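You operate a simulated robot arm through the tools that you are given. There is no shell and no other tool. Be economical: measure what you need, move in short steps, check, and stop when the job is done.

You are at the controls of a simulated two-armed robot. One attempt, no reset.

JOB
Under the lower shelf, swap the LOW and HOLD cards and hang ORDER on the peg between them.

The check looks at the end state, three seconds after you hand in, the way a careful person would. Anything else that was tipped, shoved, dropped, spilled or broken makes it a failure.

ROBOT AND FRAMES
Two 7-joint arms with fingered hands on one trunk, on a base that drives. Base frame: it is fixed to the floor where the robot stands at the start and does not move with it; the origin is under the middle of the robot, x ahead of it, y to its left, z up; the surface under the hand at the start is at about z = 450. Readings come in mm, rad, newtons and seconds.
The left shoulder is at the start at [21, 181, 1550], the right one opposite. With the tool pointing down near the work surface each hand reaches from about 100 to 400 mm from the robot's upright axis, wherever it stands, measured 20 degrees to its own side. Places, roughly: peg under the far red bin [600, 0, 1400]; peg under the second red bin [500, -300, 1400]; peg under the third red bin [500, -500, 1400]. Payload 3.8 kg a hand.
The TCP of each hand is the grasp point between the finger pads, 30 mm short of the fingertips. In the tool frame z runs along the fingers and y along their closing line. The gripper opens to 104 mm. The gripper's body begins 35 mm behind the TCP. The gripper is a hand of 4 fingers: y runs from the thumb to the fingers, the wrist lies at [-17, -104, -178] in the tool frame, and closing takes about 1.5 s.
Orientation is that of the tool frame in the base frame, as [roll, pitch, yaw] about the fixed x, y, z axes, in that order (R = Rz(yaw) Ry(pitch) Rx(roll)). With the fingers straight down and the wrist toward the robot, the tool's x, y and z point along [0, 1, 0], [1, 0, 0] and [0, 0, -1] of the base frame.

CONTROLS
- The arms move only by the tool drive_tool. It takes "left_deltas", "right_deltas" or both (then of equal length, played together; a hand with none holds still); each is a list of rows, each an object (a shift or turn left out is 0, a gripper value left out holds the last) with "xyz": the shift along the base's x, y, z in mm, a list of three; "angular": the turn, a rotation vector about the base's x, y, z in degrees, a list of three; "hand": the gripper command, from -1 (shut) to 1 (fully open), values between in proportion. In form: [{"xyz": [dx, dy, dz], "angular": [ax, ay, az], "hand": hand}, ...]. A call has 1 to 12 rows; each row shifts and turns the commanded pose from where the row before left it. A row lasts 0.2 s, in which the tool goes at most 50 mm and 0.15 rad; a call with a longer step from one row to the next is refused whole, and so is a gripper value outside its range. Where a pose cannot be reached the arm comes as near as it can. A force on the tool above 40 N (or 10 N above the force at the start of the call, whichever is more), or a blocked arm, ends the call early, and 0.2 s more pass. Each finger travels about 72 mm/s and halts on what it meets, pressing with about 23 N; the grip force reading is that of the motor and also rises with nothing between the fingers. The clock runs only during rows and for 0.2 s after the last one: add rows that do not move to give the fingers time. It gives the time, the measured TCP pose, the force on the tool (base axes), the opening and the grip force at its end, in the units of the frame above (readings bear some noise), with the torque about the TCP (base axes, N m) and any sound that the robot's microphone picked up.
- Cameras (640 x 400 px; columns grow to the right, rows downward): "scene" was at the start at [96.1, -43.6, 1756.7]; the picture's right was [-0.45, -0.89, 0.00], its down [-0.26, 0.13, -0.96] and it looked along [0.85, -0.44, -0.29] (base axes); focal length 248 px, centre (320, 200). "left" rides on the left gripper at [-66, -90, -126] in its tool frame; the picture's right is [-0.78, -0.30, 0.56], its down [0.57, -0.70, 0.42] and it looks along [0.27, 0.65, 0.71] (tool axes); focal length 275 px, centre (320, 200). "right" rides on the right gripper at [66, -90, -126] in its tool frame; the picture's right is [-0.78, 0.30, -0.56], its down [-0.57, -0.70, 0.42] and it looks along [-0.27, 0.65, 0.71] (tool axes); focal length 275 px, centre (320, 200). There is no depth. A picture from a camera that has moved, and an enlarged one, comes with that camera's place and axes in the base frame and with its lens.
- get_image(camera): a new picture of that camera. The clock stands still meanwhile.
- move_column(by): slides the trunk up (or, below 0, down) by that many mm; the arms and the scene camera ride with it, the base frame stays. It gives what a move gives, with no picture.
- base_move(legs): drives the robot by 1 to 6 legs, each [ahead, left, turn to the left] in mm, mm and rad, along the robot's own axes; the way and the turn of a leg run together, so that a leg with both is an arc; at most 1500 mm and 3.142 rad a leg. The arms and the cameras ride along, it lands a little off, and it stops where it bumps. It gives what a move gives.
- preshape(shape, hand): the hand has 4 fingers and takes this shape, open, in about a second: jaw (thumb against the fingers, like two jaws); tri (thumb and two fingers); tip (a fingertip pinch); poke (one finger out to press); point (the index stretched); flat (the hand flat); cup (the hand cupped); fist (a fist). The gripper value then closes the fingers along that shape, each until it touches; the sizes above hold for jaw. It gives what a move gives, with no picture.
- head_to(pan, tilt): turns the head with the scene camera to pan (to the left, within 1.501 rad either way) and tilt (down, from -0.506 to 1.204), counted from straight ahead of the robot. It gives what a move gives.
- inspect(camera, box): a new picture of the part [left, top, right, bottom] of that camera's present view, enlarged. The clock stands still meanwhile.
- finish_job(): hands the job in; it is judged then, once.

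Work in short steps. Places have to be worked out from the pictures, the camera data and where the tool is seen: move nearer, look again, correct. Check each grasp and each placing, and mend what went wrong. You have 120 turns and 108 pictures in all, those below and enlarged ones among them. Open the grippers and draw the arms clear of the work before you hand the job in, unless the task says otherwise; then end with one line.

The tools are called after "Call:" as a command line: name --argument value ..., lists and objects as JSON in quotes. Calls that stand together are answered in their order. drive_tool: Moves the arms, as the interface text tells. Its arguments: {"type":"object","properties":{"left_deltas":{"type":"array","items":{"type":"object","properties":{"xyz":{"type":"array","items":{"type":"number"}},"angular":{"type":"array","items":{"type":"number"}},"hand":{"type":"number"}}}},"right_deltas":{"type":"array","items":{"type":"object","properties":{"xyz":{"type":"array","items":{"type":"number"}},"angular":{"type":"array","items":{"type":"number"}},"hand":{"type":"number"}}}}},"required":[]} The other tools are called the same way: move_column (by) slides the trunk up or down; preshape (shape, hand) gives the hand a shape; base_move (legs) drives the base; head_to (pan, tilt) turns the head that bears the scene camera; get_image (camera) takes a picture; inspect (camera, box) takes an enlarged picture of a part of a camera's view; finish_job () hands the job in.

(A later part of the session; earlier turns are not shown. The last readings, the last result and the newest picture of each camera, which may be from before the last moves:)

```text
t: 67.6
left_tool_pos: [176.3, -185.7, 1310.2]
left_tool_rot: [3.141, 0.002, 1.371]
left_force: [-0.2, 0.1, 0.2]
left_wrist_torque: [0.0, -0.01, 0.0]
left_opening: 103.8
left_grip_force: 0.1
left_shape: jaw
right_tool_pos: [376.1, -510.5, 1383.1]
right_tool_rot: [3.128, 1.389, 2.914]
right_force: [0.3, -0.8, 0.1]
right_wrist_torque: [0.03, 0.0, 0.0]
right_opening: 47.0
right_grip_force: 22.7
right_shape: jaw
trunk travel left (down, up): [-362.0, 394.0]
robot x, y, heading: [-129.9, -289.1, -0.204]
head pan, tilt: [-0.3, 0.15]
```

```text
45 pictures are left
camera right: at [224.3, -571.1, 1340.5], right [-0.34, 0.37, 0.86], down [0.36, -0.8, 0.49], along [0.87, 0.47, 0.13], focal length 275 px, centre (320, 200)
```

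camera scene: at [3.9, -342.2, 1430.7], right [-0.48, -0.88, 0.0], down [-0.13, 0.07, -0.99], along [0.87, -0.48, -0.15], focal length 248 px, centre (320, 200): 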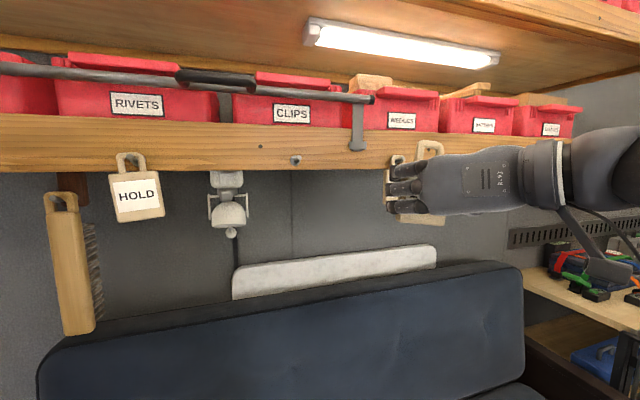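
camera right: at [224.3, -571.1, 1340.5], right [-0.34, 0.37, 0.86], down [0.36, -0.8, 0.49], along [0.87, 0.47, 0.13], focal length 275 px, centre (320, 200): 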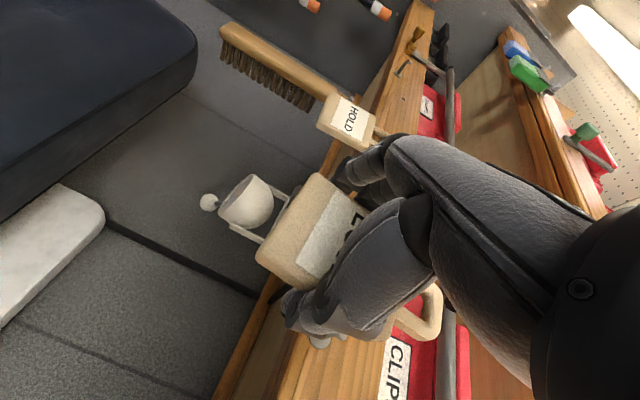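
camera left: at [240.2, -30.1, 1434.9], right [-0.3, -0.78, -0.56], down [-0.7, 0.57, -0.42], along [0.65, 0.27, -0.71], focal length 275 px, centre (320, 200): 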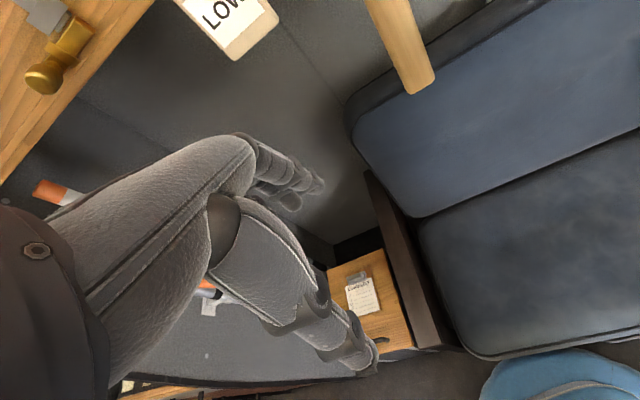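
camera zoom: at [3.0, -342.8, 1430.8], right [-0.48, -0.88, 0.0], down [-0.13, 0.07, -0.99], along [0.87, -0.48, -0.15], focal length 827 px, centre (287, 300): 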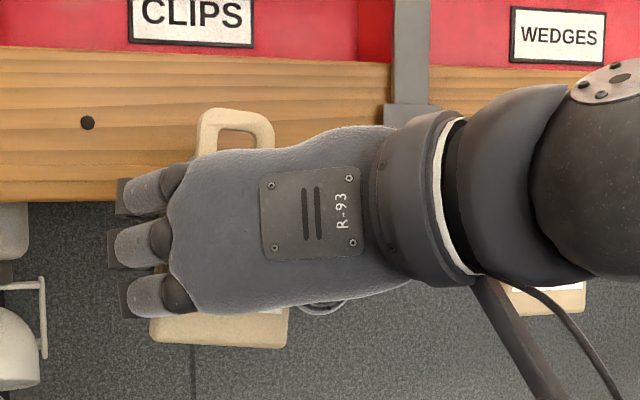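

From this frontal view the peg is at w≈−425 and loop at ≈−428.6 (offset −10 from TCP, explaining the earlier miss). I shift 3.5 mm left, advance 52 mm and check.

Call:
drive_tool --right_deltas '[{"xyz": [0.8, 3.4, 0]}, {"xyz": [17, -3.7, 0]}, {"xyz": [17, -3.7, 0]}, {"xyz": [17, -3.7, 0]}, {}]'

Call:
inspect --camera "scene" --box '[250, 125, 346, 185]'

```text
t: 68.8
left_tool_pos: [176.8, -186.0, 1309.2]
left_tool_rot: [-3.14, 0.0, 1.371]
left_force: [-0.4, 0.1, -0.4]
left_wrist_torque: [0.03, -0.02, 0.0]
left_opening: 103.8
left_grip_force: 0.0
left_shape: jaw
right_tool_pos: [430.1, -516.9, 1382.2]
right_tool_rot: [3.136, 1.389, 2.922]
right_force: [-1.3, -0.3, 0.1]
right_wrist_torque: [0.01, -0.02, 0.0]
right_opening: 46.9
right_grip_force: 23.2
right_shape: jaw
trunk travel left (down, up): [-362.0, 394.0]
robot x, y, heading: [-134.2, -289.5, -0.201]
head pan, tilt: [-0.3, 0.15]
```

```text
6.67 times, centred on (298, 155) of scene
camera zoom: at [3.3, -342.2, 1430.8], right [-0.48, -0.88, 0.0], down [-0.13, 0.07, -0.99], along [0.87, -0.48, -0.15], focal length 1655 px, centre (467, 500)
```

zoom: 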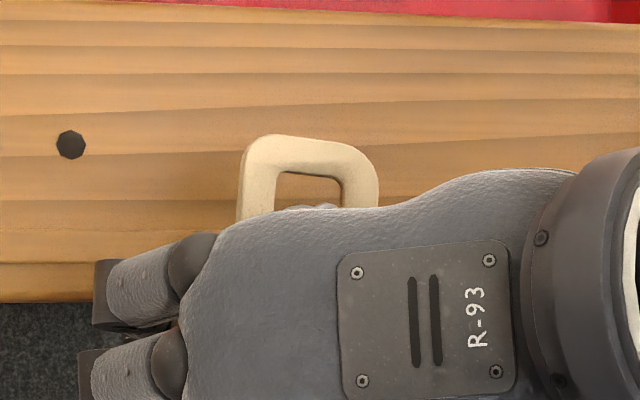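

The tip peeks through the hole, about 4 mm right of its middle at equal depth. I shift 3.5 mm right and advance 14 mm, watching force.

Call:
drive_tool --right_deltas '[{"xyz": [-0.75, -3.4, 0]}, {"xyz": [4.6, -1, 0]}, {"xyz": [4.6, -1, 0]}, {"xyz": [4.6, -1, 0]}, {}]'

Call:
inspect --camera "scene" --box '[250, 125, 346, 185]'

```text
t: 70.0
left_tool_pos: [176.0, -185.2, 1308.4]
left_tool_rot: [-3.14, 0.0, 1.369]
left_force: [0.8, -0.1, 0.9]
left_wrist_torque: [0.0, 0.0, -0.01]
left_opening: 103.8
left_grip_force: 0.0
left_shape: jaw
right_tool_pos: [441.3, -525.2, 1381.5]
right_tool_rot: [3.111, 1.392, 2.897]
right_force: [-0.7, -0.5, -0.3]
right_wrist_torque: [-0.02, 0.01, 0.01]
right_opening: 47.1
right_grip_force: 22.9
right_shape: jaw
trunk travel left (down, up): [-362.0, 394.0]
robot x, y, heading: [-130.3, -286.7, -0.204]
head pan, tilt: [-0.3, 0.15]
```

```text
6.67 times, centred on (298, 155) of scene
camera zoom: at [3.9, -342.4, 1430.7], right [-0.48, -0.88, 0.0], down [-0.13, 0.07, -0.99], along [0.87, -0.48, -0.15], focal length 1655 px, centre (467, 500)
```

zoom: 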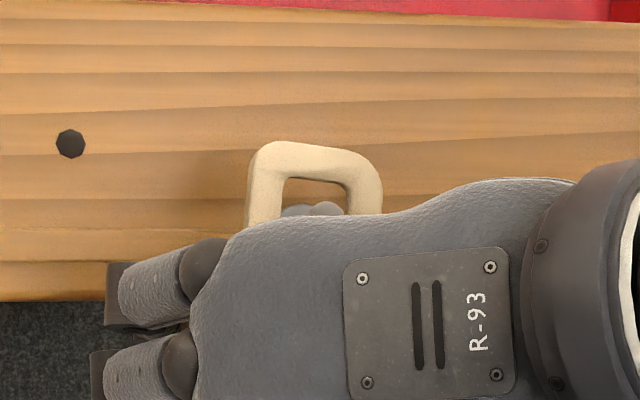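

The tip is near the hole's right side; I shift another 3 mm right and advance 8 mm.

Call:
drive_tool --right_deltas '[{"xyz": [-0.65, -3, 0]}, {"xyz": [4, -0.9, 0]}, {"xyz": [4, -0.9, 0]}, {}]'

Call:
inspect --camera "scene" --box '[250, 125, 346, 185]'

```text
t: 71.0
left_tool_pos: [175.9, -185.6, 1310.4]
left_tool_rot: [-3.14, 0.0, 1.371]
left_force: [-1.0, 0.1, -0.1]
left_wrist_torque: [0.01, 0.02, 0.02]
left_opening: 103.6
left_grip_force: 0.0
left_shape: jaw
right_tool_pos: [446.4, -528.0, 1377.5]
right_tool_rot: [3.115, 1.394, 2.901]
right_force: [-0.9, -0.6, -0.7]
right_wrist_torque: [0.01, 0.03, -0.05]
right_opening: 46.9
right_grip_force: 22.9
right_shape: jaw
right hand out of reach, approached as far as the arm can: row 3
trunk travel left (down, up): [-362.0, 394.0]
robot x, y, heading: [-130.6, -289.1, -0.201]
head pan, tilt: [-0.3, 0.15]
```

```text
6.67 times, centred on (298, 155) of scene
camera zoom: at [3.9, -342.4, 1430.7], right [-0.48, -0.88, 0.0], down [-0.13, 0.07, -0.99], along [0.87, -0.48, -0.15], focal length 1655 px, centre (467, 500)
```

zoom: 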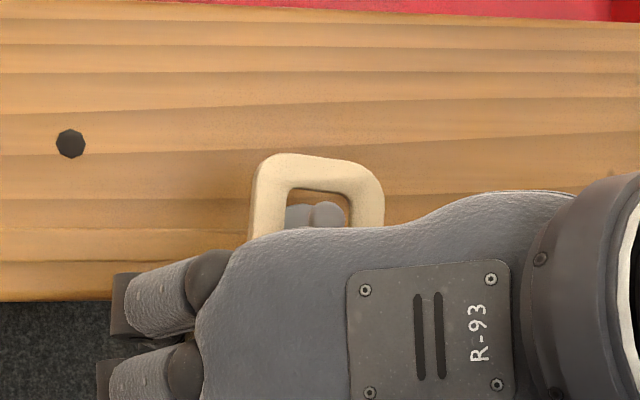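

The arm is at its reach limit. I retract 28 mm, drive the base 28 mm forward, and re-check.

Call:
drive_tool --right_deltas '[{"xyz": [-9, 2, 1]}, {"xyz": [-9, 2, 1]}, {"xyz": [-9, 2, 1]}, {}]'

Call:
base_move --legs '[[28, 0, 0]]'

Call:
inspect --camera "scene" --box '[250, 125, 346, 185]'

```text
t: 72.0
left_tool_pos: [176.8, -185.0, 1309.2]
left_tool_rot: [-3.141, -0.002, 1.37]
left_force: [-0.5, -0.3, -0.7]
left_wrist_torque: [0.01, 0.01, 0.0]
left_opening: 103.8
left_grip_force: 0.1
left_shape: jaw
right_tool_pos: [419.3, -522.3, 1381.1]
right_tool_rot: [3.129, 1.39, 2.912]
right_force: [0.3, -0.5, -0.7]
right_wrist_torque: [0.04, -0.03, 0.01]
right_opening: 46.9
right_grip_force: 22.4
right_shape: jaw
trunk travel left (down, up): [-362.0, 394.0]
robot x, y, heading: [-128.8, -288.3, -0.205]
head pan, tilt: [-0.3, 0.15]
```

```text
t: 72.8
left_tool_pos: [205.8, -190.9, 1308.0]
left_tool_rot: [-3.14, 0.0, 1.368]
left_force: [1.3, -0.4, -0.1]
left_wrist_torque: [-0.02, 0.01, 0.0]
left_opening: 103.4
left_grip_force: 0.0
left_shape: jaw
right_tool_pos: [448.2, -527.1, 1380.5]
right_tool_rot: [3.134, 1.388, 2.919]
right_force: [-0.1, 0.9, -0.9]
right_wrist_torque: [0.01, 0.03, 0.03]
right_opening: 46.6
right_grip_force: 23.0
right_shape: jaw
trunk travel left (down, up): [-362.0, 394.0]
robot x, y, heading: [-102.9, -292.5, -0.2]
head pan, tilt: [-0.3, 0.15]
```

```text
6.67 times, centred on (298, 155) of scene
camera zoom: at [32.8, -348.3, 1430.6], right [-0.48, -0.88, 0.0], down [-0.13, 0.07, -0.99], along [0.87, -0.48, -0.15], focal length 1655 px, centre (467, 500)
```

zoom: 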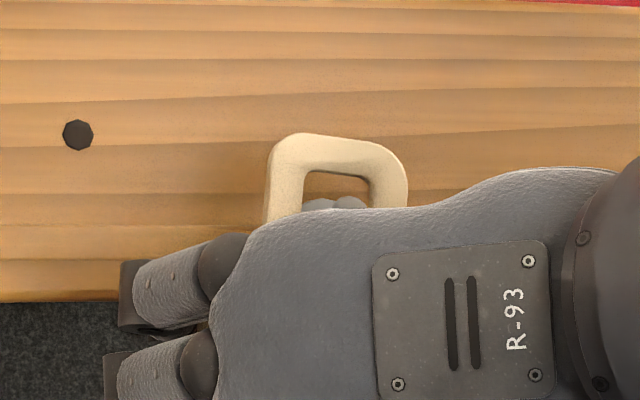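

Tip is inside the hole with clearance all around. I shift 2 mm right and advance 14 mm with slight sinking.

Call:
drive_tool --right_deltas '[{"xyz": [-0.4, -2, 0]}, {"xyz": [4.6, -1, -0.5]}, {"xyz": [4.6, -1, -1]}, {"xyz": [4.6, -1, -1]}, {}]'

Call:
inspect --camera "scene" --box '[250, 125, 346, 185]'

```text
t: 74.0
left_tool_pos: [202.6, -191.2, 1310.2]
left_tool_rot: [3.141, -0.002, 1.369]
left_force: [-0.9, -0.8, 0.0]
left_wrist_torque: [0.0, 0.0, -0.03]
left_opening: 103.9
left_grip_force: 0.0
left_shape: jaw
right_tool_pos: [460.2, -533.0, 1378.1]
right_tool_rot: [3.126, 1.389, 2.91]
right_force: [-0.4, -0.1, -0.3]
right_wrist_torque: [0.04, 0.0, 0.0]
right_opening: 47.3
right_grip_force: 23.2
right_shape: jaw
trunk travel left (down, up): [-362.0, 394.0]
robot x, y, heading: [-104.1, -292.6, -0.2]
head pan, tilt: [-0.3, 0.15]
```

```text
6.67 times, centred on (298, 155) of scene
camera zoom: at [30.8, -348.0, 1430.8], right [-0.48, -0.88, 0.0], down [-0.13, 0.07, -0.99], along [0.87, -0.48, -0.15], focal length 1655 px, centre (467, 500)
```

zoom: 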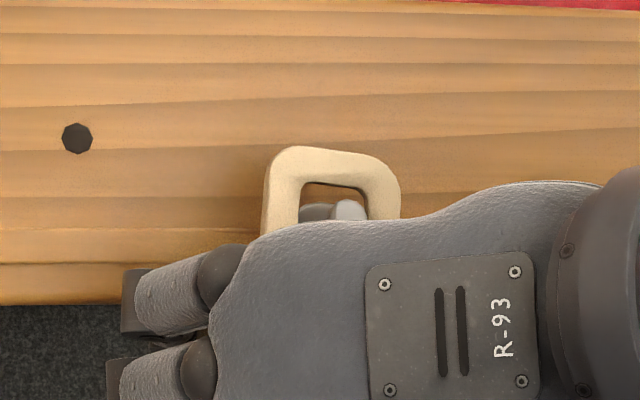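

Loop appears over the peg with no contact. I push 4 mm further and lower 8 mm to rest it, then look before opening.

Call:
drive_tool --right_deltas '[{"xyz": [4, -0.9, -1]}, {"xyz": [0, 0, -2]}, {"xyz": [0, 0, -2]}, {"xyz": [0, 0, -2]}, {}]'

Call:
inspect --camera "scene" --box '[250, 125, 346, 185]'

```text
t: 75.2
left_tool_pos: [205.0, -191.8, 1309.4]
left_tool_rot: [-3.14, 0.0, 1.369]
left_force: [-0.4, -0.1, -1.2]
left_wrist_torque: [-0.03, -0.03, 0.02]
left_opening: 103.7
left_grip_force: 0.1
left_shape: jaw
right_tool_pos: [463.9, -533.6, 1371.9]
right_tool_rot: [3.131, 1.388, 2.916]
right_force: [0.1, 0.5, 0.2]
right_wrist_torque: [-0.02, 0.0, 0.0]
right_opening: 46.8
right_grip_force: 22.7
right_shape: jaw
trunk travel left (down, up): [-362.0, 394.0]
robot x, y, heading: [-100.1, -291.2, -0.199]
head pan, tilt: [-0.3, 0.15]
```

```text
6.67 times, centred on (298, 155) of scene
camera zoom: at [31.3, -348.0, 1430.7], right [-0.48, -0.88, 0.0], down [-0.13, 0.07, -0.99], along [0.87, -0.48, -0.15], focal length 1655 px, centre (467, 500)
```

zoom: 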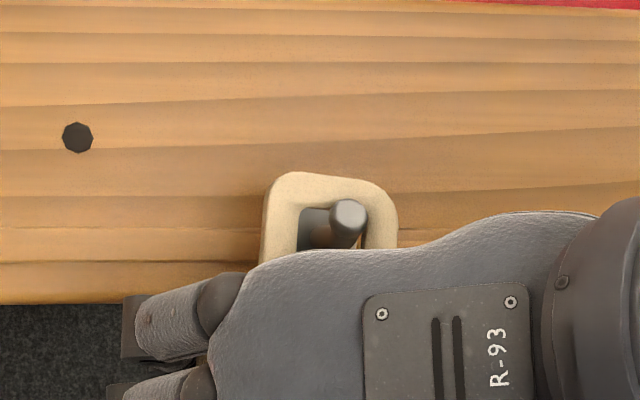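

The peg tip is clearly in front of the loop. I open and withdraw straight back.

Call:
drive_tool --right_deltas '[{"xyz": [0, 0, -1.5]}, {"hand": 0.2}, {"hand": 0.4}, {"hand": 0.7}, {"hand": 1}, {"hand": 1}, {"hand": 1}]'

Call:
drive_tool --right_deltas '[{"xyz": [-10, 2.2, 0]}, {"xyz": [-15, 3.3, 0]}, {"xyz": [-20, 4.4, 0]}, {"xyz": [-20, 4.4, 0]}, {"xyz": [-20, 4.4, 0]}, {"xyz": [-20, 4.4, 0]}]'

Call:
get_image --camera "scene"

```text
t: 76.8
left_tool_pos: [203.7, -191.0, 1309.6]
left_tool_rot: [-3.141, 0.0, 1.368]
left_force: [-0.3, 0.8, 0.5]
left_wrist_torque: [-0.04, -0.01, 0.0]
left_opening: 103.8
left_grip_force: 0.1
left_shape: jaw
right_tool_pos: [463.6, -533.0, 1370.9]
right_tool_rot: [3.128, 1.389, 2.912]
right_force: [-0.8, 0.3, -0.4]
right_wrist_torque: [0.01, -0.01, -0.03]
right_opening: 103.7
right_grip_force: 0.1
right_shape: jaw
trunk travel left (down, up): [-362.0, 394.0]
robot x, y, heading: [-99.0, -292.4, -0.199]
head pan, tilt: [-0.3, 0.15]
```

```text
t: 78.2
left_tool_pos: [203.2, -190.4, 1310.4]
left_tool_rot: [3.141, -0.001, 1.37]
left_force: [-1.3, 0.5, 0.0]
left_wrist_torque: [-0.01, 0.01, -0.03]
left_opening: 103.8
left_grip_force: 0.0
left_shape: jaw
right_tool_pos: [359.0, -510.6, 1370.4]
right_tool_rot: [3.131, 1.391, 2.915]
right_force: [-0.9, 0.0, -0.2]
right_wrist_torque: [0.02, 0.02, 0.01]
right_opening: 103.5
right_grip_force: 0.1
right_shape: jaw
trunk travel left (down, up): [-362.0, 394.0]
robot x, y, heading: [-98.8, -295.7, -0.203]
head pan, tilt: [-0.3, 0.15]
```

```text
38 pictures are left
camera scene: at [30.4, -347.8, 1430.8], right [-0.48, -0.88, 0.0], down [-0.13, 0.07, -0.99], along [0.87, -0.48, -0.15], focal length 248 px, centre (320, 200)
```

scene: 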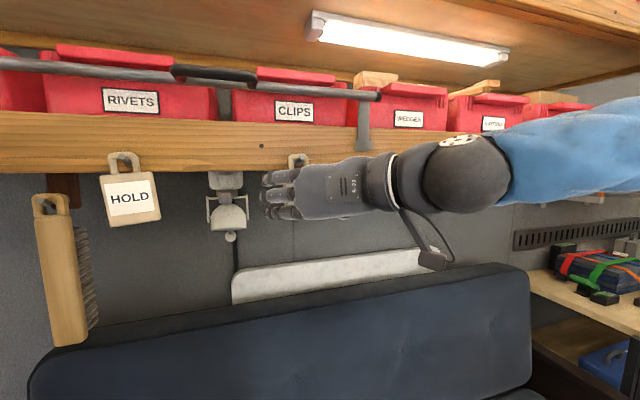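

LOW is on the HOLD peg. Next HOLD must go to LOW's peg: I back the base 25 mm and drive 390 mm left along the shelf, from where both pegs are reachable.

Call:
base_move --legs '[[-25, 0, 0], [0, 390, 0]]'

Call:
get_image --camera "scene"

```text
t: 81.1
left_tool_pos: [257.4, 198.0, 1309.9]
left_tool_rot: [3.141, 0.0, 1.373]
left_force: [-0.5, 0.3, -0.2]
left_wrist_torque: [0.01, 0.0, 0.0]
left_opening: 103.6
left_grip_force: 0.1
left_shape: jaw
right_tool_pos: [413.1, -120.7, 1370.3]
right_tool_rot: [3.141, 1.389, 2.929]
right_force: [-0.1, 0.2, -0.2]
right_wrist_torque: [-0.01, 0.03, -0.01]
right_opening: 103.8
right_grip_force: 0.1
right_shape: jaw
trunk travel left (down, up): [-362.0, 394.0]
robot x, y, heading: [-49.8, 95.8, -0.201]
head pan, tilt: [-0.3, 0.15]
```

```text
37 pictures are left
camera scene: at [84.6, 40.6, 1430.7], right [-0.48, -0.88, 0.0], down [-0.13, 0.07, -0.99], along [0.87, -0.47, -0.15], focal length 248 px, centre (320, 200)
```

scene: 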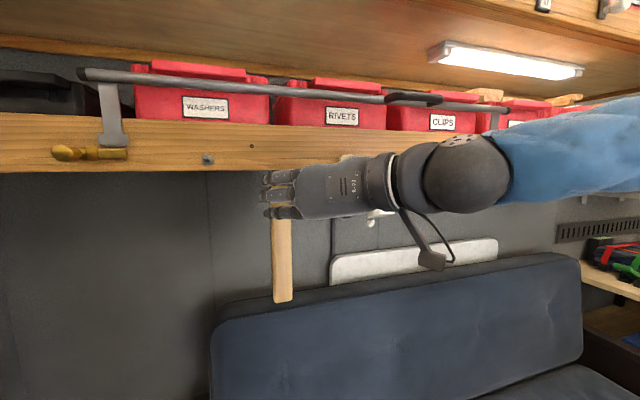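

Now in front of the brush; I remove the 10° tilt, move to w −146 (HOLD's release position) and advance to n≈515.

Call:
drive_tool --right_deltas '[{"xyz": [-5, -22.9, 0], "angular": [-1.07, -4.88, 0]}, {"xyz": [-5, -22.9, 0], "angular": [-1.07, -4.88, 0]}, {"xyz": [-5, -22.9, 0]}, {"xyz": [-5, -22.9, 0]}, {"xyz": [-5, -22.9, 0]}, {"xyz": [16.6, -3.6, 0]}, {"xyz": [16.6, -3.6, 0]}, {"xyz": [16.6, -3.6, 0]}, {"xyz": [16.6, -3.6, 0]}, {"xyz": [16.6, -3.6, 0]}, {}]'

Call:
get_image --camera "right"

Call:
inspect --camera "scene" --box '[280, 110, 440, 230]'

```text
t: 83.5
left_tool_pos: [255.8, 197.4, 1310.4]
left_tool_rot: [-3.141, 0.0, 1.372]
left_force: [-0.4, -0.6, -0.1]
left_wrist_torque: [-0.03, 0.0, 0.01]
left_opening: 103.5
left_grip_force: 0.1
left_shape: jaw
right_tool_pos: [472.1, -254.8, 1369.9]
right_tool_rot: [-3.084, 1.563, 2.986]
right_force: [-0.6, -0.1, 0.3]
right_wrist_torque: [0.04, 0.02, 0.01]
right_opening: 103.9
right_grip_force: 0.1
right_shape: jaw
trunk travel left (down, up): [-362.0, 394.0]
robot x, y, heading: [-50.7, 95.2, -0.2]
head pan, tilt: [-0.3, 0.15]
```

```text
36 pictures are left
camera right: at [329.0, -317.0, 1304.6], right [-0.48, 0.41, 0.78], down [0.27, -0.78, 0.57], along [0.84, 0.48, 0.26], focal length 275 px, centre (320, 200)
```

right: 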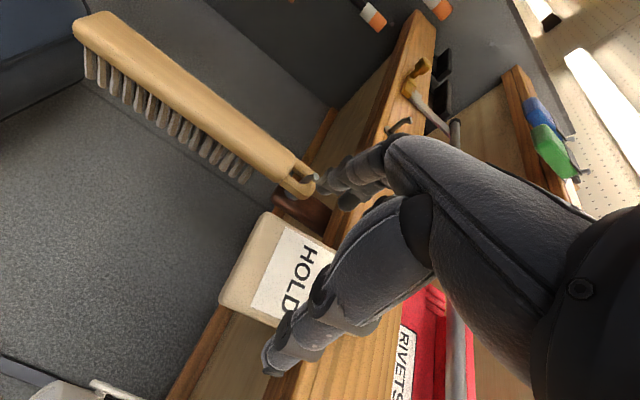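

```text
3.33 times, centred on (360, 170) of scene
camera zoom: at [84.0, 39.6, 1430.8], right [-0.48, -0.88, 0.0], down [-0.13, 0.07, -0.99], along [0.87, -0.47, -0.15], focal length 827 px, centre (187, 300)
```

zoom: 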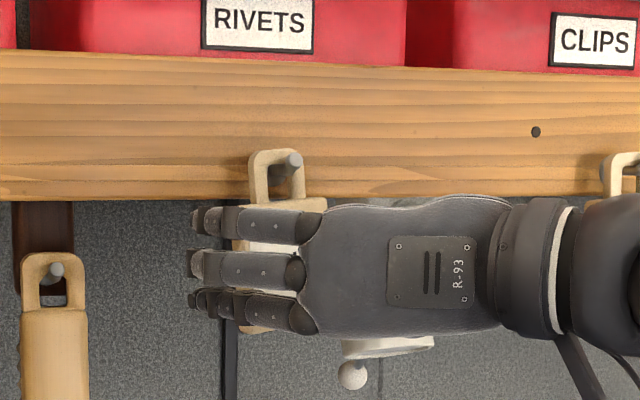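

Same relation as in LOW's pre-grasp. I advance 51 mm and close.

Call:
drive_tool --right_deltas '[{"xyz": [12.5, -2.7, 0]}, {"xyz": [12.5, -2.7, 0]}, {"xyz": [12.5, -2.7, 0]}, {"xyz": [12.5, -2.7, 0]}, {}]'

Call:
drive_tool --right_deltas '[{"hand": 0.5}, {"hand": 0.3}, {"hand": 0}, {"hand": -0.2}, {"hand": -0.2}, {"hand": -0.2}]'

Call:
inspect --camera "scene" --box '[280, 110, 440, 230]'

```text
t: 84.7
left_tool_pos: [255.9, 197.1, 1308.6]
left_tool_rot: [-3.142, 0.0, 1.372]
left_force: [-1.0, 0.0, 0.0]
left_wrist_torque: [0.05, 0.0, -0.01]
left_opening: 103.9
left_grip_force: 0.0
left_shape: jaw
right_tool_pos: [522.4, -265.8, 1370.8]
right_tool_rot: [-3.103, 1.563, 2.968]
right_force: [0.4, 0.4, -0.5]
right_wrist_torque: [0.0, 0.01, -0.01]
right_opening: 103.5
right_grip_force: 0.2
right_shape: jaw
trunk travel left (down, up): [-362.0, 394.0]
robot x, y, heading: [-46.9, 94.6, -0.203]
head pan, tilt: [-0.3, 0.15]
```

```text
t: 86.1
left_tool_pos: [257.2, 196.8, 1308.8]
left_tool_rot: [-3.141, 0.001, 1.372]
left_force: [1.1, -0.7, -0.4]
left_wrist_torque: [-0.01, -0.01, -0.02]
left_opening: 104.0
left_grip_force: 0.2
left_shape: jaw
right_tool_pos: [523.6, -265.8, 1371.0]
right_tool_rot: [2.915, 1.565, 2.703]
right_force: [0.3, 0.3, 0.7]
right_wrist_torque: [-0.04, 0.01, 0.0]
right_opening: 48.3
right_grip_force: 22.7
right_shape: jaw
trunk travel left (down, up): [-362.0, 394.0]
robot x, y, heading: [-47.3, 94.9, -0.201]
head pan, tilt: [-0.3, 0.15]
```

```text
3.33 times, centred on (360, 170) of scene
camera zoom: at [84.5, 39.7, 1430.7], right [-0.48, -0.88, 0.0], down [-0.13, 0.07, -0.99], along [0.87, -0.47, -0.15], focal length 827 px, centre (187, 300)
```

zoom: 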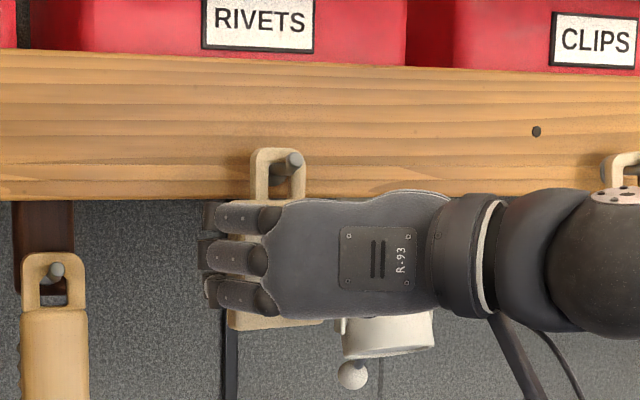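

HOLD is gripped. Lift, pull out, draw back and carry left to LOW's old peg.

Call:
drive_tool --right_deltas '[{"xyz": [0, 0, 4]}, {"xyz": [0, 0, 3]}, {"xyz": [-8, 1.7, 2.2]}, {"xyz": [-8, 1.7, 2.2]}, {"xyz": [-8, 1.7, 2.2]}, {"xyz": [-8, 1.7, 2.2]}, {"xyz": [-10, 2.2, 2]}, {"xyz": [-16, 3.5, 0]}, {"xyz": [-16, 3.5, 0]}, {"xyz": [-10, 2.2, 0]}]'

Call:
drive_tool --right_deltas '[{"xyz": [7.5, 34.2, 0]}, {"xyz": [7.5, 34.2, 0]}, {"xyz": [7.5, 34.2, 0]}, {"xyz": [7.5, 34.2, 0]}, {"xyz": [7.5, 34.2, 0]}, {"xyz": [7.5, 34.2, 0]}, {"xyz": [7.5, 34.2, 0]}, {"xyz": [7.5, 34.2, 0]}, {}]'

Call:
get_image --camera "scene"

```text
t: 88.3
left_tool_pos: [255.8, 196.3, 1309.3]
left_tool_rot: [-3.14, -0.001, 1.372]
left_force: [-0.5, -0.3, 0.5]
left_wrist_torque: [-0.01, -0.01, 0.0]
left_opening: 103.5
left_grip_force: 0.0
left_shape: jaw
right_tool_pos: [437.9, -247.5, 1387.6]
right_tool_rot: [2.961, 1.563, 2.747]
right_force: [0.3, -0.6, -0.1]
right_wrist_torque: [0.02, 0.06, -0.03]
right_opening: 48.2
right_grip_force: 22.6
right_shape: jaw
trunk travel left (down, up): [-362.0, 394.0]
robot x, y, heading: [-49.8, 93.9, -0.201]
head pan, tilt: [-0.3, 0.15]
```

```text
t: 90.3
left_tool_pos: [255.9, 196.7, 1309.0]
left_tool_rot: [3.141, 0.001, 1.371]
left_force: [-0.2, -0.2, 0.5]
left_wrist_torque: [-0.01, -0.02, 0.0]
left_opening: 103.8
left_grip_force: 0.1
left_shape: jaw
right_tool_pos: [480.5, -34.4, 1381.9]
right_tool_rot: [2.965, 1.562, 2.755]
right_force: [-0.6, 0.5, -0.7]
right_wrist_torque: [0.01, 0.02, -0.01]
right_opening: 48.2
right_grip_force: 22.7
right_shape: jaw
right hand out of reach, approached as far as the arm can: row 7, 8
trunk travel left (down, up): [-362.0, 394.0]
robot x, y, heading: [-53.4, 94.4, -0.201]
head pan, tilt: [-0.3, 0.15]
```

```text
33 pictures are left
camera scene: at [84.2, 39.6, 1430.7], right [-0.48, -0.88, 0.0], down [-0.13, 0.07, -0.99], along [0.87, -0.47, -0.15], focal length 248 px, centre (320, 200)
```

scene: 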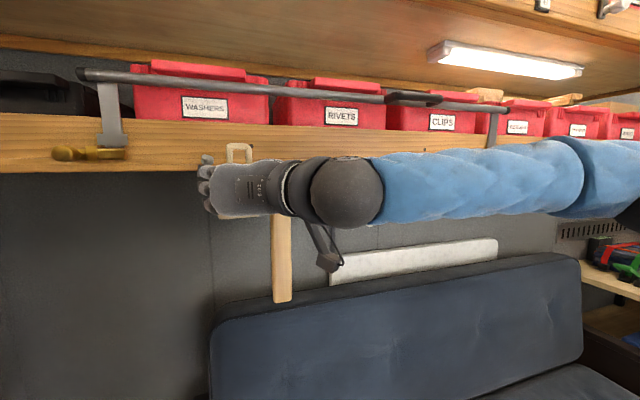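

The arm's reach left is limited at this heading. I turn the base 0.2 rad left and go 30 mm forward (a pose close to one used before).

Call:
base_move --legs '[[0, 0, 0.2], [30, 0, 0]]'

Call:
drive_tool --right_deltas '[{"xyz": [-3, -12, 1], "angular": [0, 0, -3.8]}, {"xyz": [-3, -12, 1], "angular": [0, 0, -3.8]}, {"xyz": [-3, -12, 1], "angular": [0, 0, -3.8]}, {}]'

Call:
inspect --camera "scene" --box '[60, 100, 300, 250]'

```text
t: 91.9
left_tool_pos: [261.3, 255.5, 1308.9]
left_tool_rot: [-3.141, -0.001, 1.57]
left_force: [0.3, 0.2, 0.0]
left_wrist_torque: [0.0, 0.05, 0.01]
left_opening: 103.6
left_grip_force: 0.1
left_shape: jaw
right_tool_pos: [526.4, 72.2, 1381.4]
right_tool_rot: [2.908, 1.562, 2.893]
right_force: [0.9, 0.2, -1.3]
right_wrist_torque: [0.02, 0.0, -0.01]
right_opening: 48.4
right_grip_force: 23.3
right_shape: jaw
trunk travel left (down, up): [-362.0, 394.0]
robot x, y, heading: [-21.0, 94.3, 0.006]
head pan, tilt: [-0.3, 0.15]
```

```text
t: 92.9
left_tool_pos: [260.1, 254.8, 1309.2]
left_tool_rot: [3.141, 0.001, 1.569]
left_force: [0.6, 0.5, 0.1]
left_wrist_torque: [0.01, -0.01, -0.01]
left_opening: 103.5
left_grip_force: 0.1
left_shape: jaw
right_tool_pos: [516.8, 35.7, 1384.6]
right_tool_rot: [3.046, 1.564, 2.834]
right_force: [0.3, 0.1, -0.3]
right_wrist_torque: [-0.01, -0.02, 0.02]
right_opening: 48.2
right_grip_force: 23.3
right_shape: jaw
trunk travel left (down, up): [-362.0, 394.0]
robot x, y, heading: [-20.6, 93.9, 0.001]
head pan, tilt: [-0.3, 0.15]
```

```text
2.67 times, centred on (180, 175) of scene
camera zoom: at [123.1, 66.7, 1430.6], right [-0.3, -0.96, 0.0], down [-0.14, 0.04, -0.99], along [0.94, -0.29, -0.15], focal length 662 px, centre (693, 267)
```

zoom: 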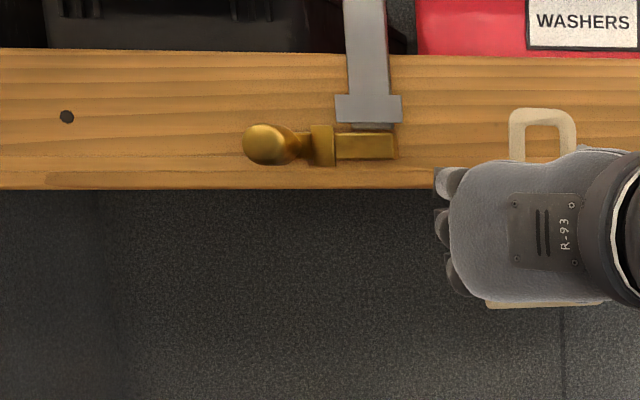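

I estimate the loop needs ~12–16 mm to the right. I shift 12 mm and advance 22 mm, then look for the peg.

Call:
drive_tool --right_deltas '[{"xyz": [-2.6, -11.7, 0]}, {"xyz": [10.7, -2.4, 0]}, {"xyz": [10.7, -2.4, 0]}, {}]'

Call:
inspect --camera "scene" --box '[232, 120, 328, 180]'

```text
t: 93.9
left_tool_pos: [259.5, 254.6, 1310.3]
left_tool_rot: [3.141, -0.001, 1.571]
left_force: [-0.6, -0.2, -0.2]
left_wrist_torque: [-0.01, -0.02, 0.0]
left_opening: 103.9
left_grip_force: 0.1
left_shape: jaw
right_tool_pos: [536.0, 19.8, 1385.6]
right_tool_rot: [2.974, 1.563, 2.76]
right_force: [0.0, -0.2, 0.2]
right_wrist_torque: [0.02, 0.01, -0.01]
right_opening: 48.5
right_grip_force: 22.3
right_shape: jaw
trunk travel left (down, up): [-362.0, 394.0]
robot x, y, heading: [-18.5, 95.0, -0.003]
head pan, tilt: [-0.3, 0.15]
```

```text
6.67 times, centred on (280, 150) of scene
camera zoom: at [122.4, 66.8, 1430.7], right [-0.3, -0.95, 0.0], down [-0.14, 0.04, -0.99], along [0.94, -0.29, -0.15], focal length 1655 px, centre (587, 533)
```

zoom: 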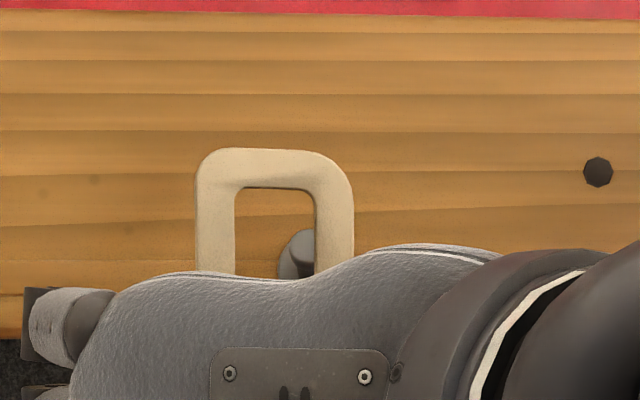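

The peg shows at the hole's lower right. I shift 7 mm right, lower 3 mm, advance 12 mm.

Call:
drive_tool --right_deltas '[{"xyz": [-1.5, -6.8, -3]}, {"xyz": [5.9, -1.3, 0]}, {"xyz": [5.9, -1.3, 0]}, {}]'

Call:
inspect --camera "scene" --box '[232, 120, 328, 180]'

```text
t: 94.9
left_tool_pos: [259.6, 255.0, 1309.4]
left_tool_rot: [-3.14, 0.001, 1.572]
left_force: [-0.1, 0.2, -0.5]
left_wrist_torque: [0.01, 0.01, 0.0]
left_opening: 103.6
left_grip_force: 0.1
left_shape: jaw
right_tool_pos: [545.9, 11.2, 1383.1]
right_tool_rot: [2.768, 1.564, 2.555]
right_force: [-0.5, -0.8, -1.1]
right_wrist_torque: [0.0, -0.01, 0.02]
right_opening: 48.1
right_grip_force: 23.4
right_shape: jaw
trunk travel left (down, up): [-362.0, 394.0]
robot x, y, heading: [-21.4, 93.0, -0.003]
head pan, tilt: [-0.3, 0.15]
```

```text
6.67 times, centred on (280, 150) of scene
camera zoom: at [122.5, 66.8, 1430.7], right [-0.3, -0.95, 0.0], down [-0.14, 0.04, -0.99], along [0.94, -0.29, -0.15], focal length 1655 px, centre (587, 533)
```

zoom: 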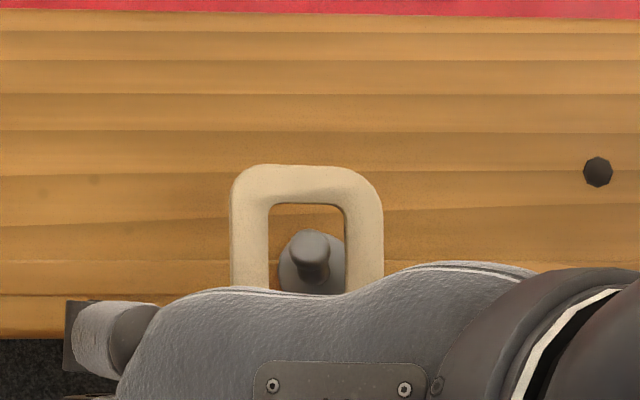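

Perfectly aligned. I slide in 30 mm with slight sinking.

Call:
drive_tool --right_deltas '[{"xyz": [6.1, -0.3, 0]}, {"xyz": [5.9, -1.3, 0]}, {"xyz": [5.9, -1.3, -1]}, {"xyz": [5.9, -1.3, -1.5]}, {"xyz": [5.9, -1.3, -1.5]}, {}]'

Call:
inspect --camera "scene" --box '[232, 120, 328, 180]'

```text
t: 96.3
left_tool_pos: [257.1, 257.1, 1309.7]
left_tool_rot: [-3.141, -0.001, 1.57]
left_force: [0.2, -0.2, 0.6]
left_wrist_torque: [0.0, 0.02, -0.03]
left_opening: 103.7
left_grip_force: 0.1
left_shape: jaw
right_tool_pos: [570.1, 7.5, 1381.4]
right_tool_rot: [2.866, 1.568, 2.659]
right_force: [-14.2, 4.6, -0.7]
right_wrist_torque: [-0.16, -0.53, 0.4]
right_opening: 48.1
right_grip_force: 23.2
right_shape: jaw
trunk travel left (down, up): [-362.0, 394.0]
robot x, y, heading: [-18.2, 92.7, 0.002]
head pan, tilt: [-0.3, 0.15]
```

```text
6.67 times, centred on (280, 150) of scene
camera zoom: at [119.1, 67.6, 1431.1], right [-0.3, -0.96, 0.0], down [-0.14, 0.04, -0.99], along [0.94, -0.29, -0.15], focal length 1655 px, centre (587, 533)
```

zoom: 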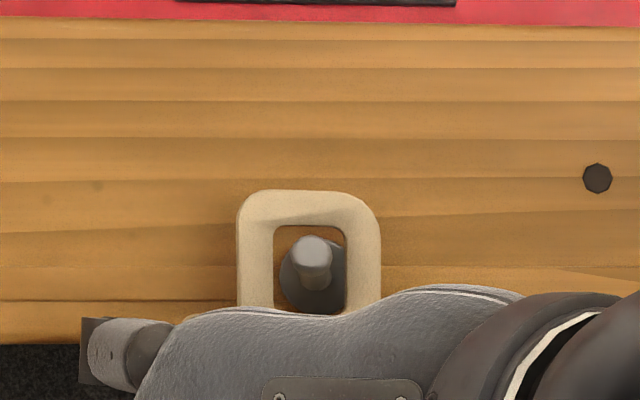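

A normal force of −15 N: torque puts the contact ~37 mm above and 27 mm left of TCP — the top fingertip touching the shelf board. The peg tip is already through the loop, so I ease back 3 mm, lower 6 mm, then finish inserting.

Call:
drive_tool --right_deltas '[{"xyz": [-5, 1.1, 0]}, {"xyz": [0, 0, -3]}, {"xyz": [0, 0, -3]}, {}]'

Call:
inspect --camera "scene" --box '[232, 120, 328, 180]'

```text
t: 97.3
left_tool_pos: [261.7, 255.4, 1308.3]
left_tool_rot: [3.14, 0.0, 1.571]
left_force: [0.1, -0.1, -0.5]
left_wrist_torque: [0.0, 0.02, 0.02]
left_opening: 103.6
left_grip_force: 0.0
left_shape: jaw
right_tool_pos: [570.0, 5.0, 1373.1]
right_tool_rot: [2.855, 1.563, 2.641]
right_force: [0.6, -0.8, -0.8]
right_wrist_torque: [0.0, -0.02, 0.0]
right_opening: 48.2
right_grip_force: 23.0
right_shape: jaw
trunk travel left (down, up): [-362.0, 394.0]
robot x, y, heading: [-20.0, 94.2, 0.001]
head pan, tilt: [-0.3, 0.15]
```

```text
6.67 times, centred on (280, 150) of scene
camera zoom: at [123.0, 66.4, 1430.6], right [-0.3, -0.95, 0.0], down [-0.14, 0.04, -0.99], along [0.94, -0.29, -0.15], focal length 1655 px, centre (587, 533)
```

zoom: 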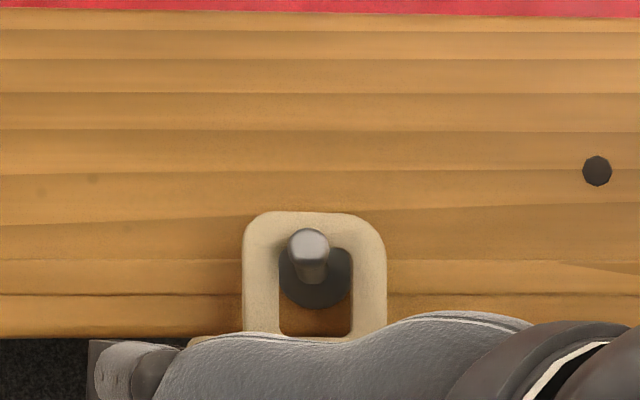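

Hooked, no force. I advance 9 mm, lower 3 mm, open and withdraw.

Call:
drive_tool --right_deltas '[{"xyz": [4.5, -1, 0]}, {"xyz": [4.3, -0.9, -1]}, {"xyz": [0, 0, -2]}, {"hand": 0.2}, {"hand": 0.4}, {"hand": 0.7}, {"hand": 1}, {"hand": 1}, {"hand": 1}]'

Call:
drive_tool --right_deltas '[{"xyz": [-10, 2.2, 0]}, {"xyz": [-15, 3.3, 0]}, {"xyz": [-20, 4.4, 0]}, {"xyz": [-20, 4.4, 0]}, {"xyz": [-20, 4.4, 0]}, {"xyz": [-10, 2.2, 0]}]'

Call:
inspect --camera "scene" --box '[160, 90, 400, 240]'

```text
t: 99.3
left_tool_pos: [261.3, 255.9, 1309.6]
left_tool_rot: [3.141, 0.0, 1.571]
left_force: [0.4, -0.9, 0.9]
left_wrist_torque: [-0.02, -0.02, -0.03]
left_opening: 103.7
left_grip_force: 0.1
left_shape: jaw
right_tool_pos: [579.2, 3.0, 1368.6]
right_tool_rot: [2.9, 1.564, 2.688]
right_force: [0.0, 0.7, 0.5]
right_wrist_torque: [-0.02, -0.06, 0.01]
right_opening: 103.6
right_grip_force: 0.1
right_shape: jaw
trunk travel left (down, up): [-362.0, 394.0]
robot x, y, heading: [-20.0, 88.8, 0.003]
head pan, tilt: [-0.3, 0.15]
```

```text
t: 100.7
left_tool_pos: [259.3, 255.8, 1309.1]
left_tool_rot: [3.14, 0.001, 1.571]
left_force: [0.6, -0.3, -1.5]
left_wrist_torque: [-0.05, 0.01, -0.01]
left_opening: 103.5
left_grip_force: 0.1
left_shape: jaw
right_tool_pos: [485.7, 24.3, 1370.7]
right_tool_rot: [2.721, 1.564, 2.508]
right_force: [-0.9, 0.4, 0.2]
right_wrist_torque: [0.01, 0.01, 0.0]
right_opening: 103.5
right_grip_force: 0.1
right_shape: jaw
trunk travel left (down, up): [-362.0, 394.0]
robot x, y, heading: [-19.4, 96.9, 0.001]
head pan, tilt: [-0.3, 0.15]
```

```text
2.67 times, centred on (280, 165) of scene
camera zoom: at [122.4, 66.6, 1430.7], right [-0.3, -0.96, 0.0], down [-0.14, 0.04, -0.99], along [0.94, -0.29, -0.15], focal length 662 px, centre (427, 293)
```

zoom: 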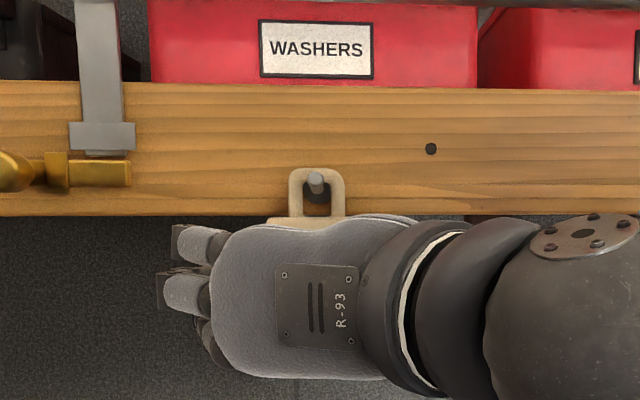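

HOLD hangs on LOW's old peg. Now for ORDER: back the base 50 mm, turn square to the shelf and drive 470 mm right.

Call:
base_move --legs '[[-50, 0, 0], [0, 0, -0.2], [0, -470, 0]]'

Call:
get_image --camera "scene"

```text
t: 104.8
left_tool_pos: [141.2, -267.6, 1309.4]
left_tool_rot: [-3.14, 0.0, 1.371]
left_force: [0.3, -0.3, -0.1]
left_wrist_torque: [0.02, 0.04, 0.01]
left_opening: 103.6
left_grip_force: 0.0
left_shape: jaw
right_tool_pos: [315.7, -539.3, 1369.7]
right_tool_rot: [3.01, 1.564, 2.6]
right_force: [0.4, -0.6, 0.7]
right_wrist_torque: [0.0, 0.0, 0.01]
right_opening: 103.7
right_grip_force: 0.1
right_shape: jaw
trunk travel left (down, up): [-362.0, 394.0]
robot x, y, heading: [-163.6, -368.2, -0.2]
head pan, tilt: [-0.3, 0.15]
```

```text
26 pictures are left
camera scene: at [-30.7, -425.4, 1430.7], right [-0.48, -0.88, 0.0], down [-0.13, 0.07, -0.99], along [0.87, -0.47, -0.15], focal length 248 px, centre (320, 200)
```

scene: 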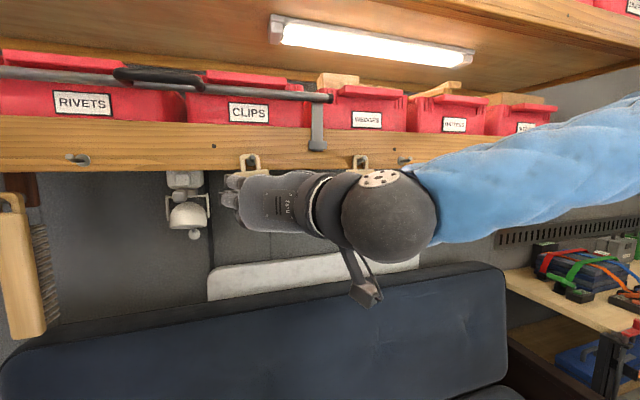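

ORDER's loop is at w≈−665. I drive the base 45 mm forward and move the hand right in front of ORDER, undoing the yaw.

Call:
base_move --legs '[[45, 0, 0]]'

Call:
drive_tool --right_deltas '[{"xyz": [-7, -31.8, 0], "angular": [0, 0, 1.92]}, {"xyz": [-7, -31.8, 0], "angular": [0, 0, 1.92]}, {"xyz": [-7, -31.8, 0], "angular": [0, 0, 1.92]}, {"xyz": [-7, -31.8, 0], "angular": [0, 0, 1.92]}, {"xyz": [-7, -31.8, 0], "angular": [0, 0, 1.92]}, {"xyz": [-7, -31.8, 0], "angular": [0, 0, 1.92]}, {}]'

Call:
inspect --camera "scene" --box '[210, 100, 450, 250]'

Call:
get_image --camera "right"

```text
t: 105.7
left_tool_pos: [187.3, -274.8, 1308.1]
left_tool_rot: [-3.138, -0.001, 1.374]
left_force: [0.7, 0.0, 0.0]
left_wrist_torque: [0.0, 0.02, 0.04]
left_opening: 103.7
left_grip_force: 0.1
left_shape: jaw
right_tool_pos: [361.0, -546.8, 1369.1]
right_tool_rot: [2.89, 1.561, 2.478]
right_force: [0.2, -0.6, 0.4]
right_wrist_torque: [0.02, -0.01, 0.01]
right_opening: 103.5
right_grip_force: 0.1
right_shape: jaw
trunk travel left (down, up): [-362.0, 394.0]
robot x, y, heading: [-121.3, -378.7, -0.202]
head pan, tilt: [-0.3, 0.15]
```

```text
t: 107.3
left_tool_pos: [185.6, -275.3, 1309.9]
left_tool_rot: [3.141, 0.0, 1.373]
left_force: [0.7, 0.6, 0.4]
left_wrist_torque: [0.0, 0.0, 0.01]
left_opening: 103.6
left_grip_force: 0.0
left_shape: jaw
right_tool_pos: [318.6, -738.6, 1371.2]
right_tool_rot: [-3.043, 1.564, 3.029]
right_force: [-0.5, -0.9, 0.4]
right_wrist_torque: [0.0, 0.02, 0.01]
right_opening: 103.7
right_grip_force: 0.1
right_shape: jaw
trunk travel left (down, up): [-362.0, 394.0]
robot x, y, heading: [-123.2, -378.4, -0.203]
head pan, tilt: [-0.3, 0.15]
```

```text
2.67 times, centred on (330, 175) of scene
camera zoom: at [12.6, -432.6, 1430.7], right [-0.48, -0.88, 0.0], down [-0.13, 0.07, -0.99], along [0.87, -0.47, -0.15], focal length 662 px, centre (293, 267)
```

zoom: 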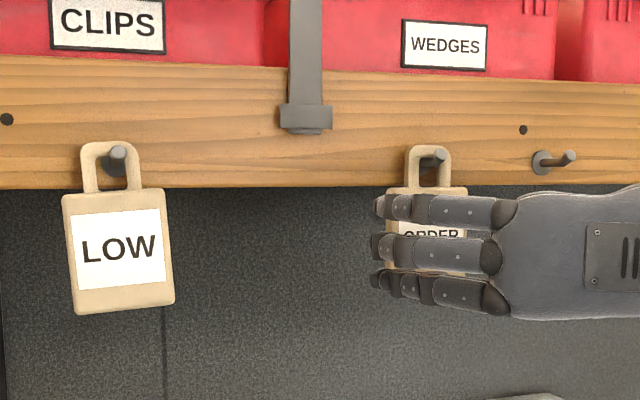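

```text
24 pictures are left
camera right: at [175.6, -801.1, 1306.0], right [-0.48, 0.4, 0.78], down [0.27, -0.78, 0.57], along [0.84, 0.48, 0.26], focal length 275 px, centre (320, 200)
```

right: 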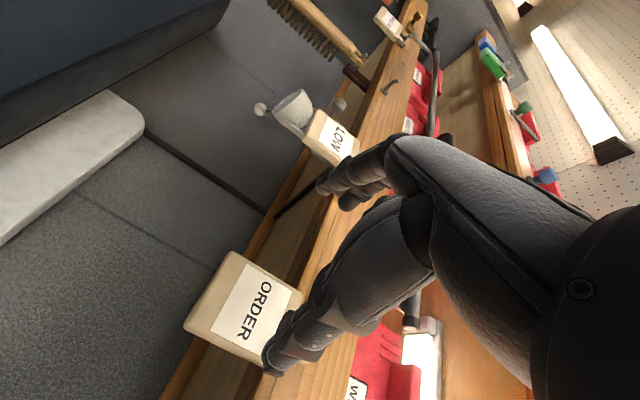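

LOW hangs properly. ORDER's peg is at w≈−659.5, so TCP −653 is right. I advance 46 mm and check.

Call:
drive_tool --right_deltas '[{"xyz": [15, -3.2, 0]}, {"xyz": [15, -3.2, 0]}, {"xyz": [15, -3.2, 0]}, {}]'

Call:
get_image --camera "right"

```text
t: 108.3
left_tool_pos: [183.9, -276.9, 1307.8]
left_tool_rot: [3.14, 0.0, 1.371]
left_force: [0.2, 0.0, 0.6]
left_wrist_torque: [0.01, -0.01, 0.0]
left_opening: 103.5
left_grip_force: 0.0
left_shape: jaw
right_tool_pos: [360.6, -748.2, 1370.1]
right_tool_rot: [2.722, 1.563, 2.51]
right_force: [-0.4, -0.6, 0.7]
right_wrist_torque: [-0.01, -0.01, 0.02]
right_opening: 103.7
right_grip_force: 0.0
right_shape: jaw
trunk travel left (down, up): [-362.0, 394.0]
robot x, y, heading: [-121.4, -375.1, -0.198]
head pan, tilt: [-0.3, 0.15]
```

```text
23 pictures are left
camera right: at [219.1, -810.5, 1305.8], right [-0.48, 0.4, 0.78], down [0.27, -0.78, 0.57], along [0.84, 0.48, 0.26], focal length 275 px, centre (320, 200)
```

right: 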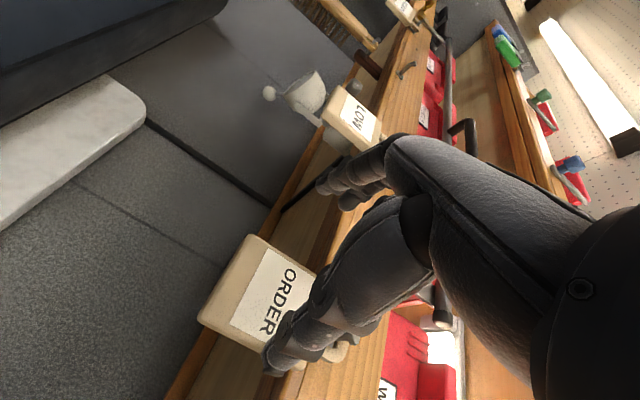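

The card appears ~13–18 mm further right and ~8 mm deeper than assumed. I shift 14 mm right and re-check.

Call:
drive_tool --right_deltas '[{"xyz": [-3, -13.7, 0]}, {"xyz": [9.8, -2.1, 0]}, {}]'

Call:
get_image --camera "right"

Call:
inspect --camera "scene" --box '[300, 120, 460, 240]'

```text
t: 109.1
left_tool_pos: [183.7, -275.9, 1309.4]
left_tool_rot: [3.141, 0.0, 1.371]
left_force: [0.9, 0.9, 0.3]
left_wrist_torque: [0.03, -0.01, -0.01]
left_opening: 103.7
left_grip_force: 0.1
left_shape: jaw
right_tool_pos: [368.7, -763.2, 1370.6]
right_tool_rot: [2.776, 1.564, 2.566]
right_force: [-0.8, -0.6, -0.1]
right_wrist_torque: [0.0, 0.01, 0.02]
right_opening: 103.8
right_grip_force: 0.0
right_shape: jaw
trunk travel left (down, up): [-362.0, 394.0]
robot x, y, heading: [-119.3, -375.8, -0.206]
head pan, tilt: [-0.3, 0.15]
```

```text
22 pictures are left
camera right: at [225.6, -826.1, 1305.5], right [-0.48, 0.4, 0.78], down [0.27, -0.78, 0.57], along [0.84, 0.48, 0.26], focal length 275 px, centre (320, 200)
```

right: 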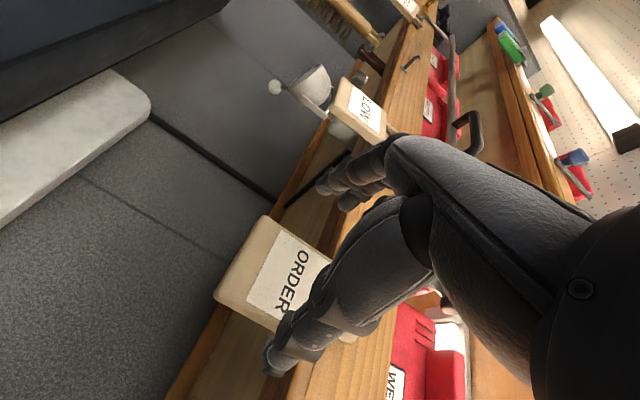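

```text
3.33 times, centred on (380, 180) of scene
camera zoom: at [11.7, -433.5, 1430.8], right [-0.48, -0.88, 0.0], down [-0.13, 0.07, -0.99], along [0.87, -0.47, -0.15], focal length 827 px, centre (120, 267)
```

zoom: 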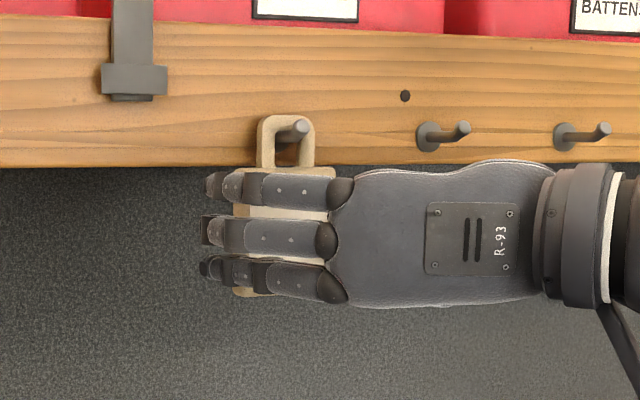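

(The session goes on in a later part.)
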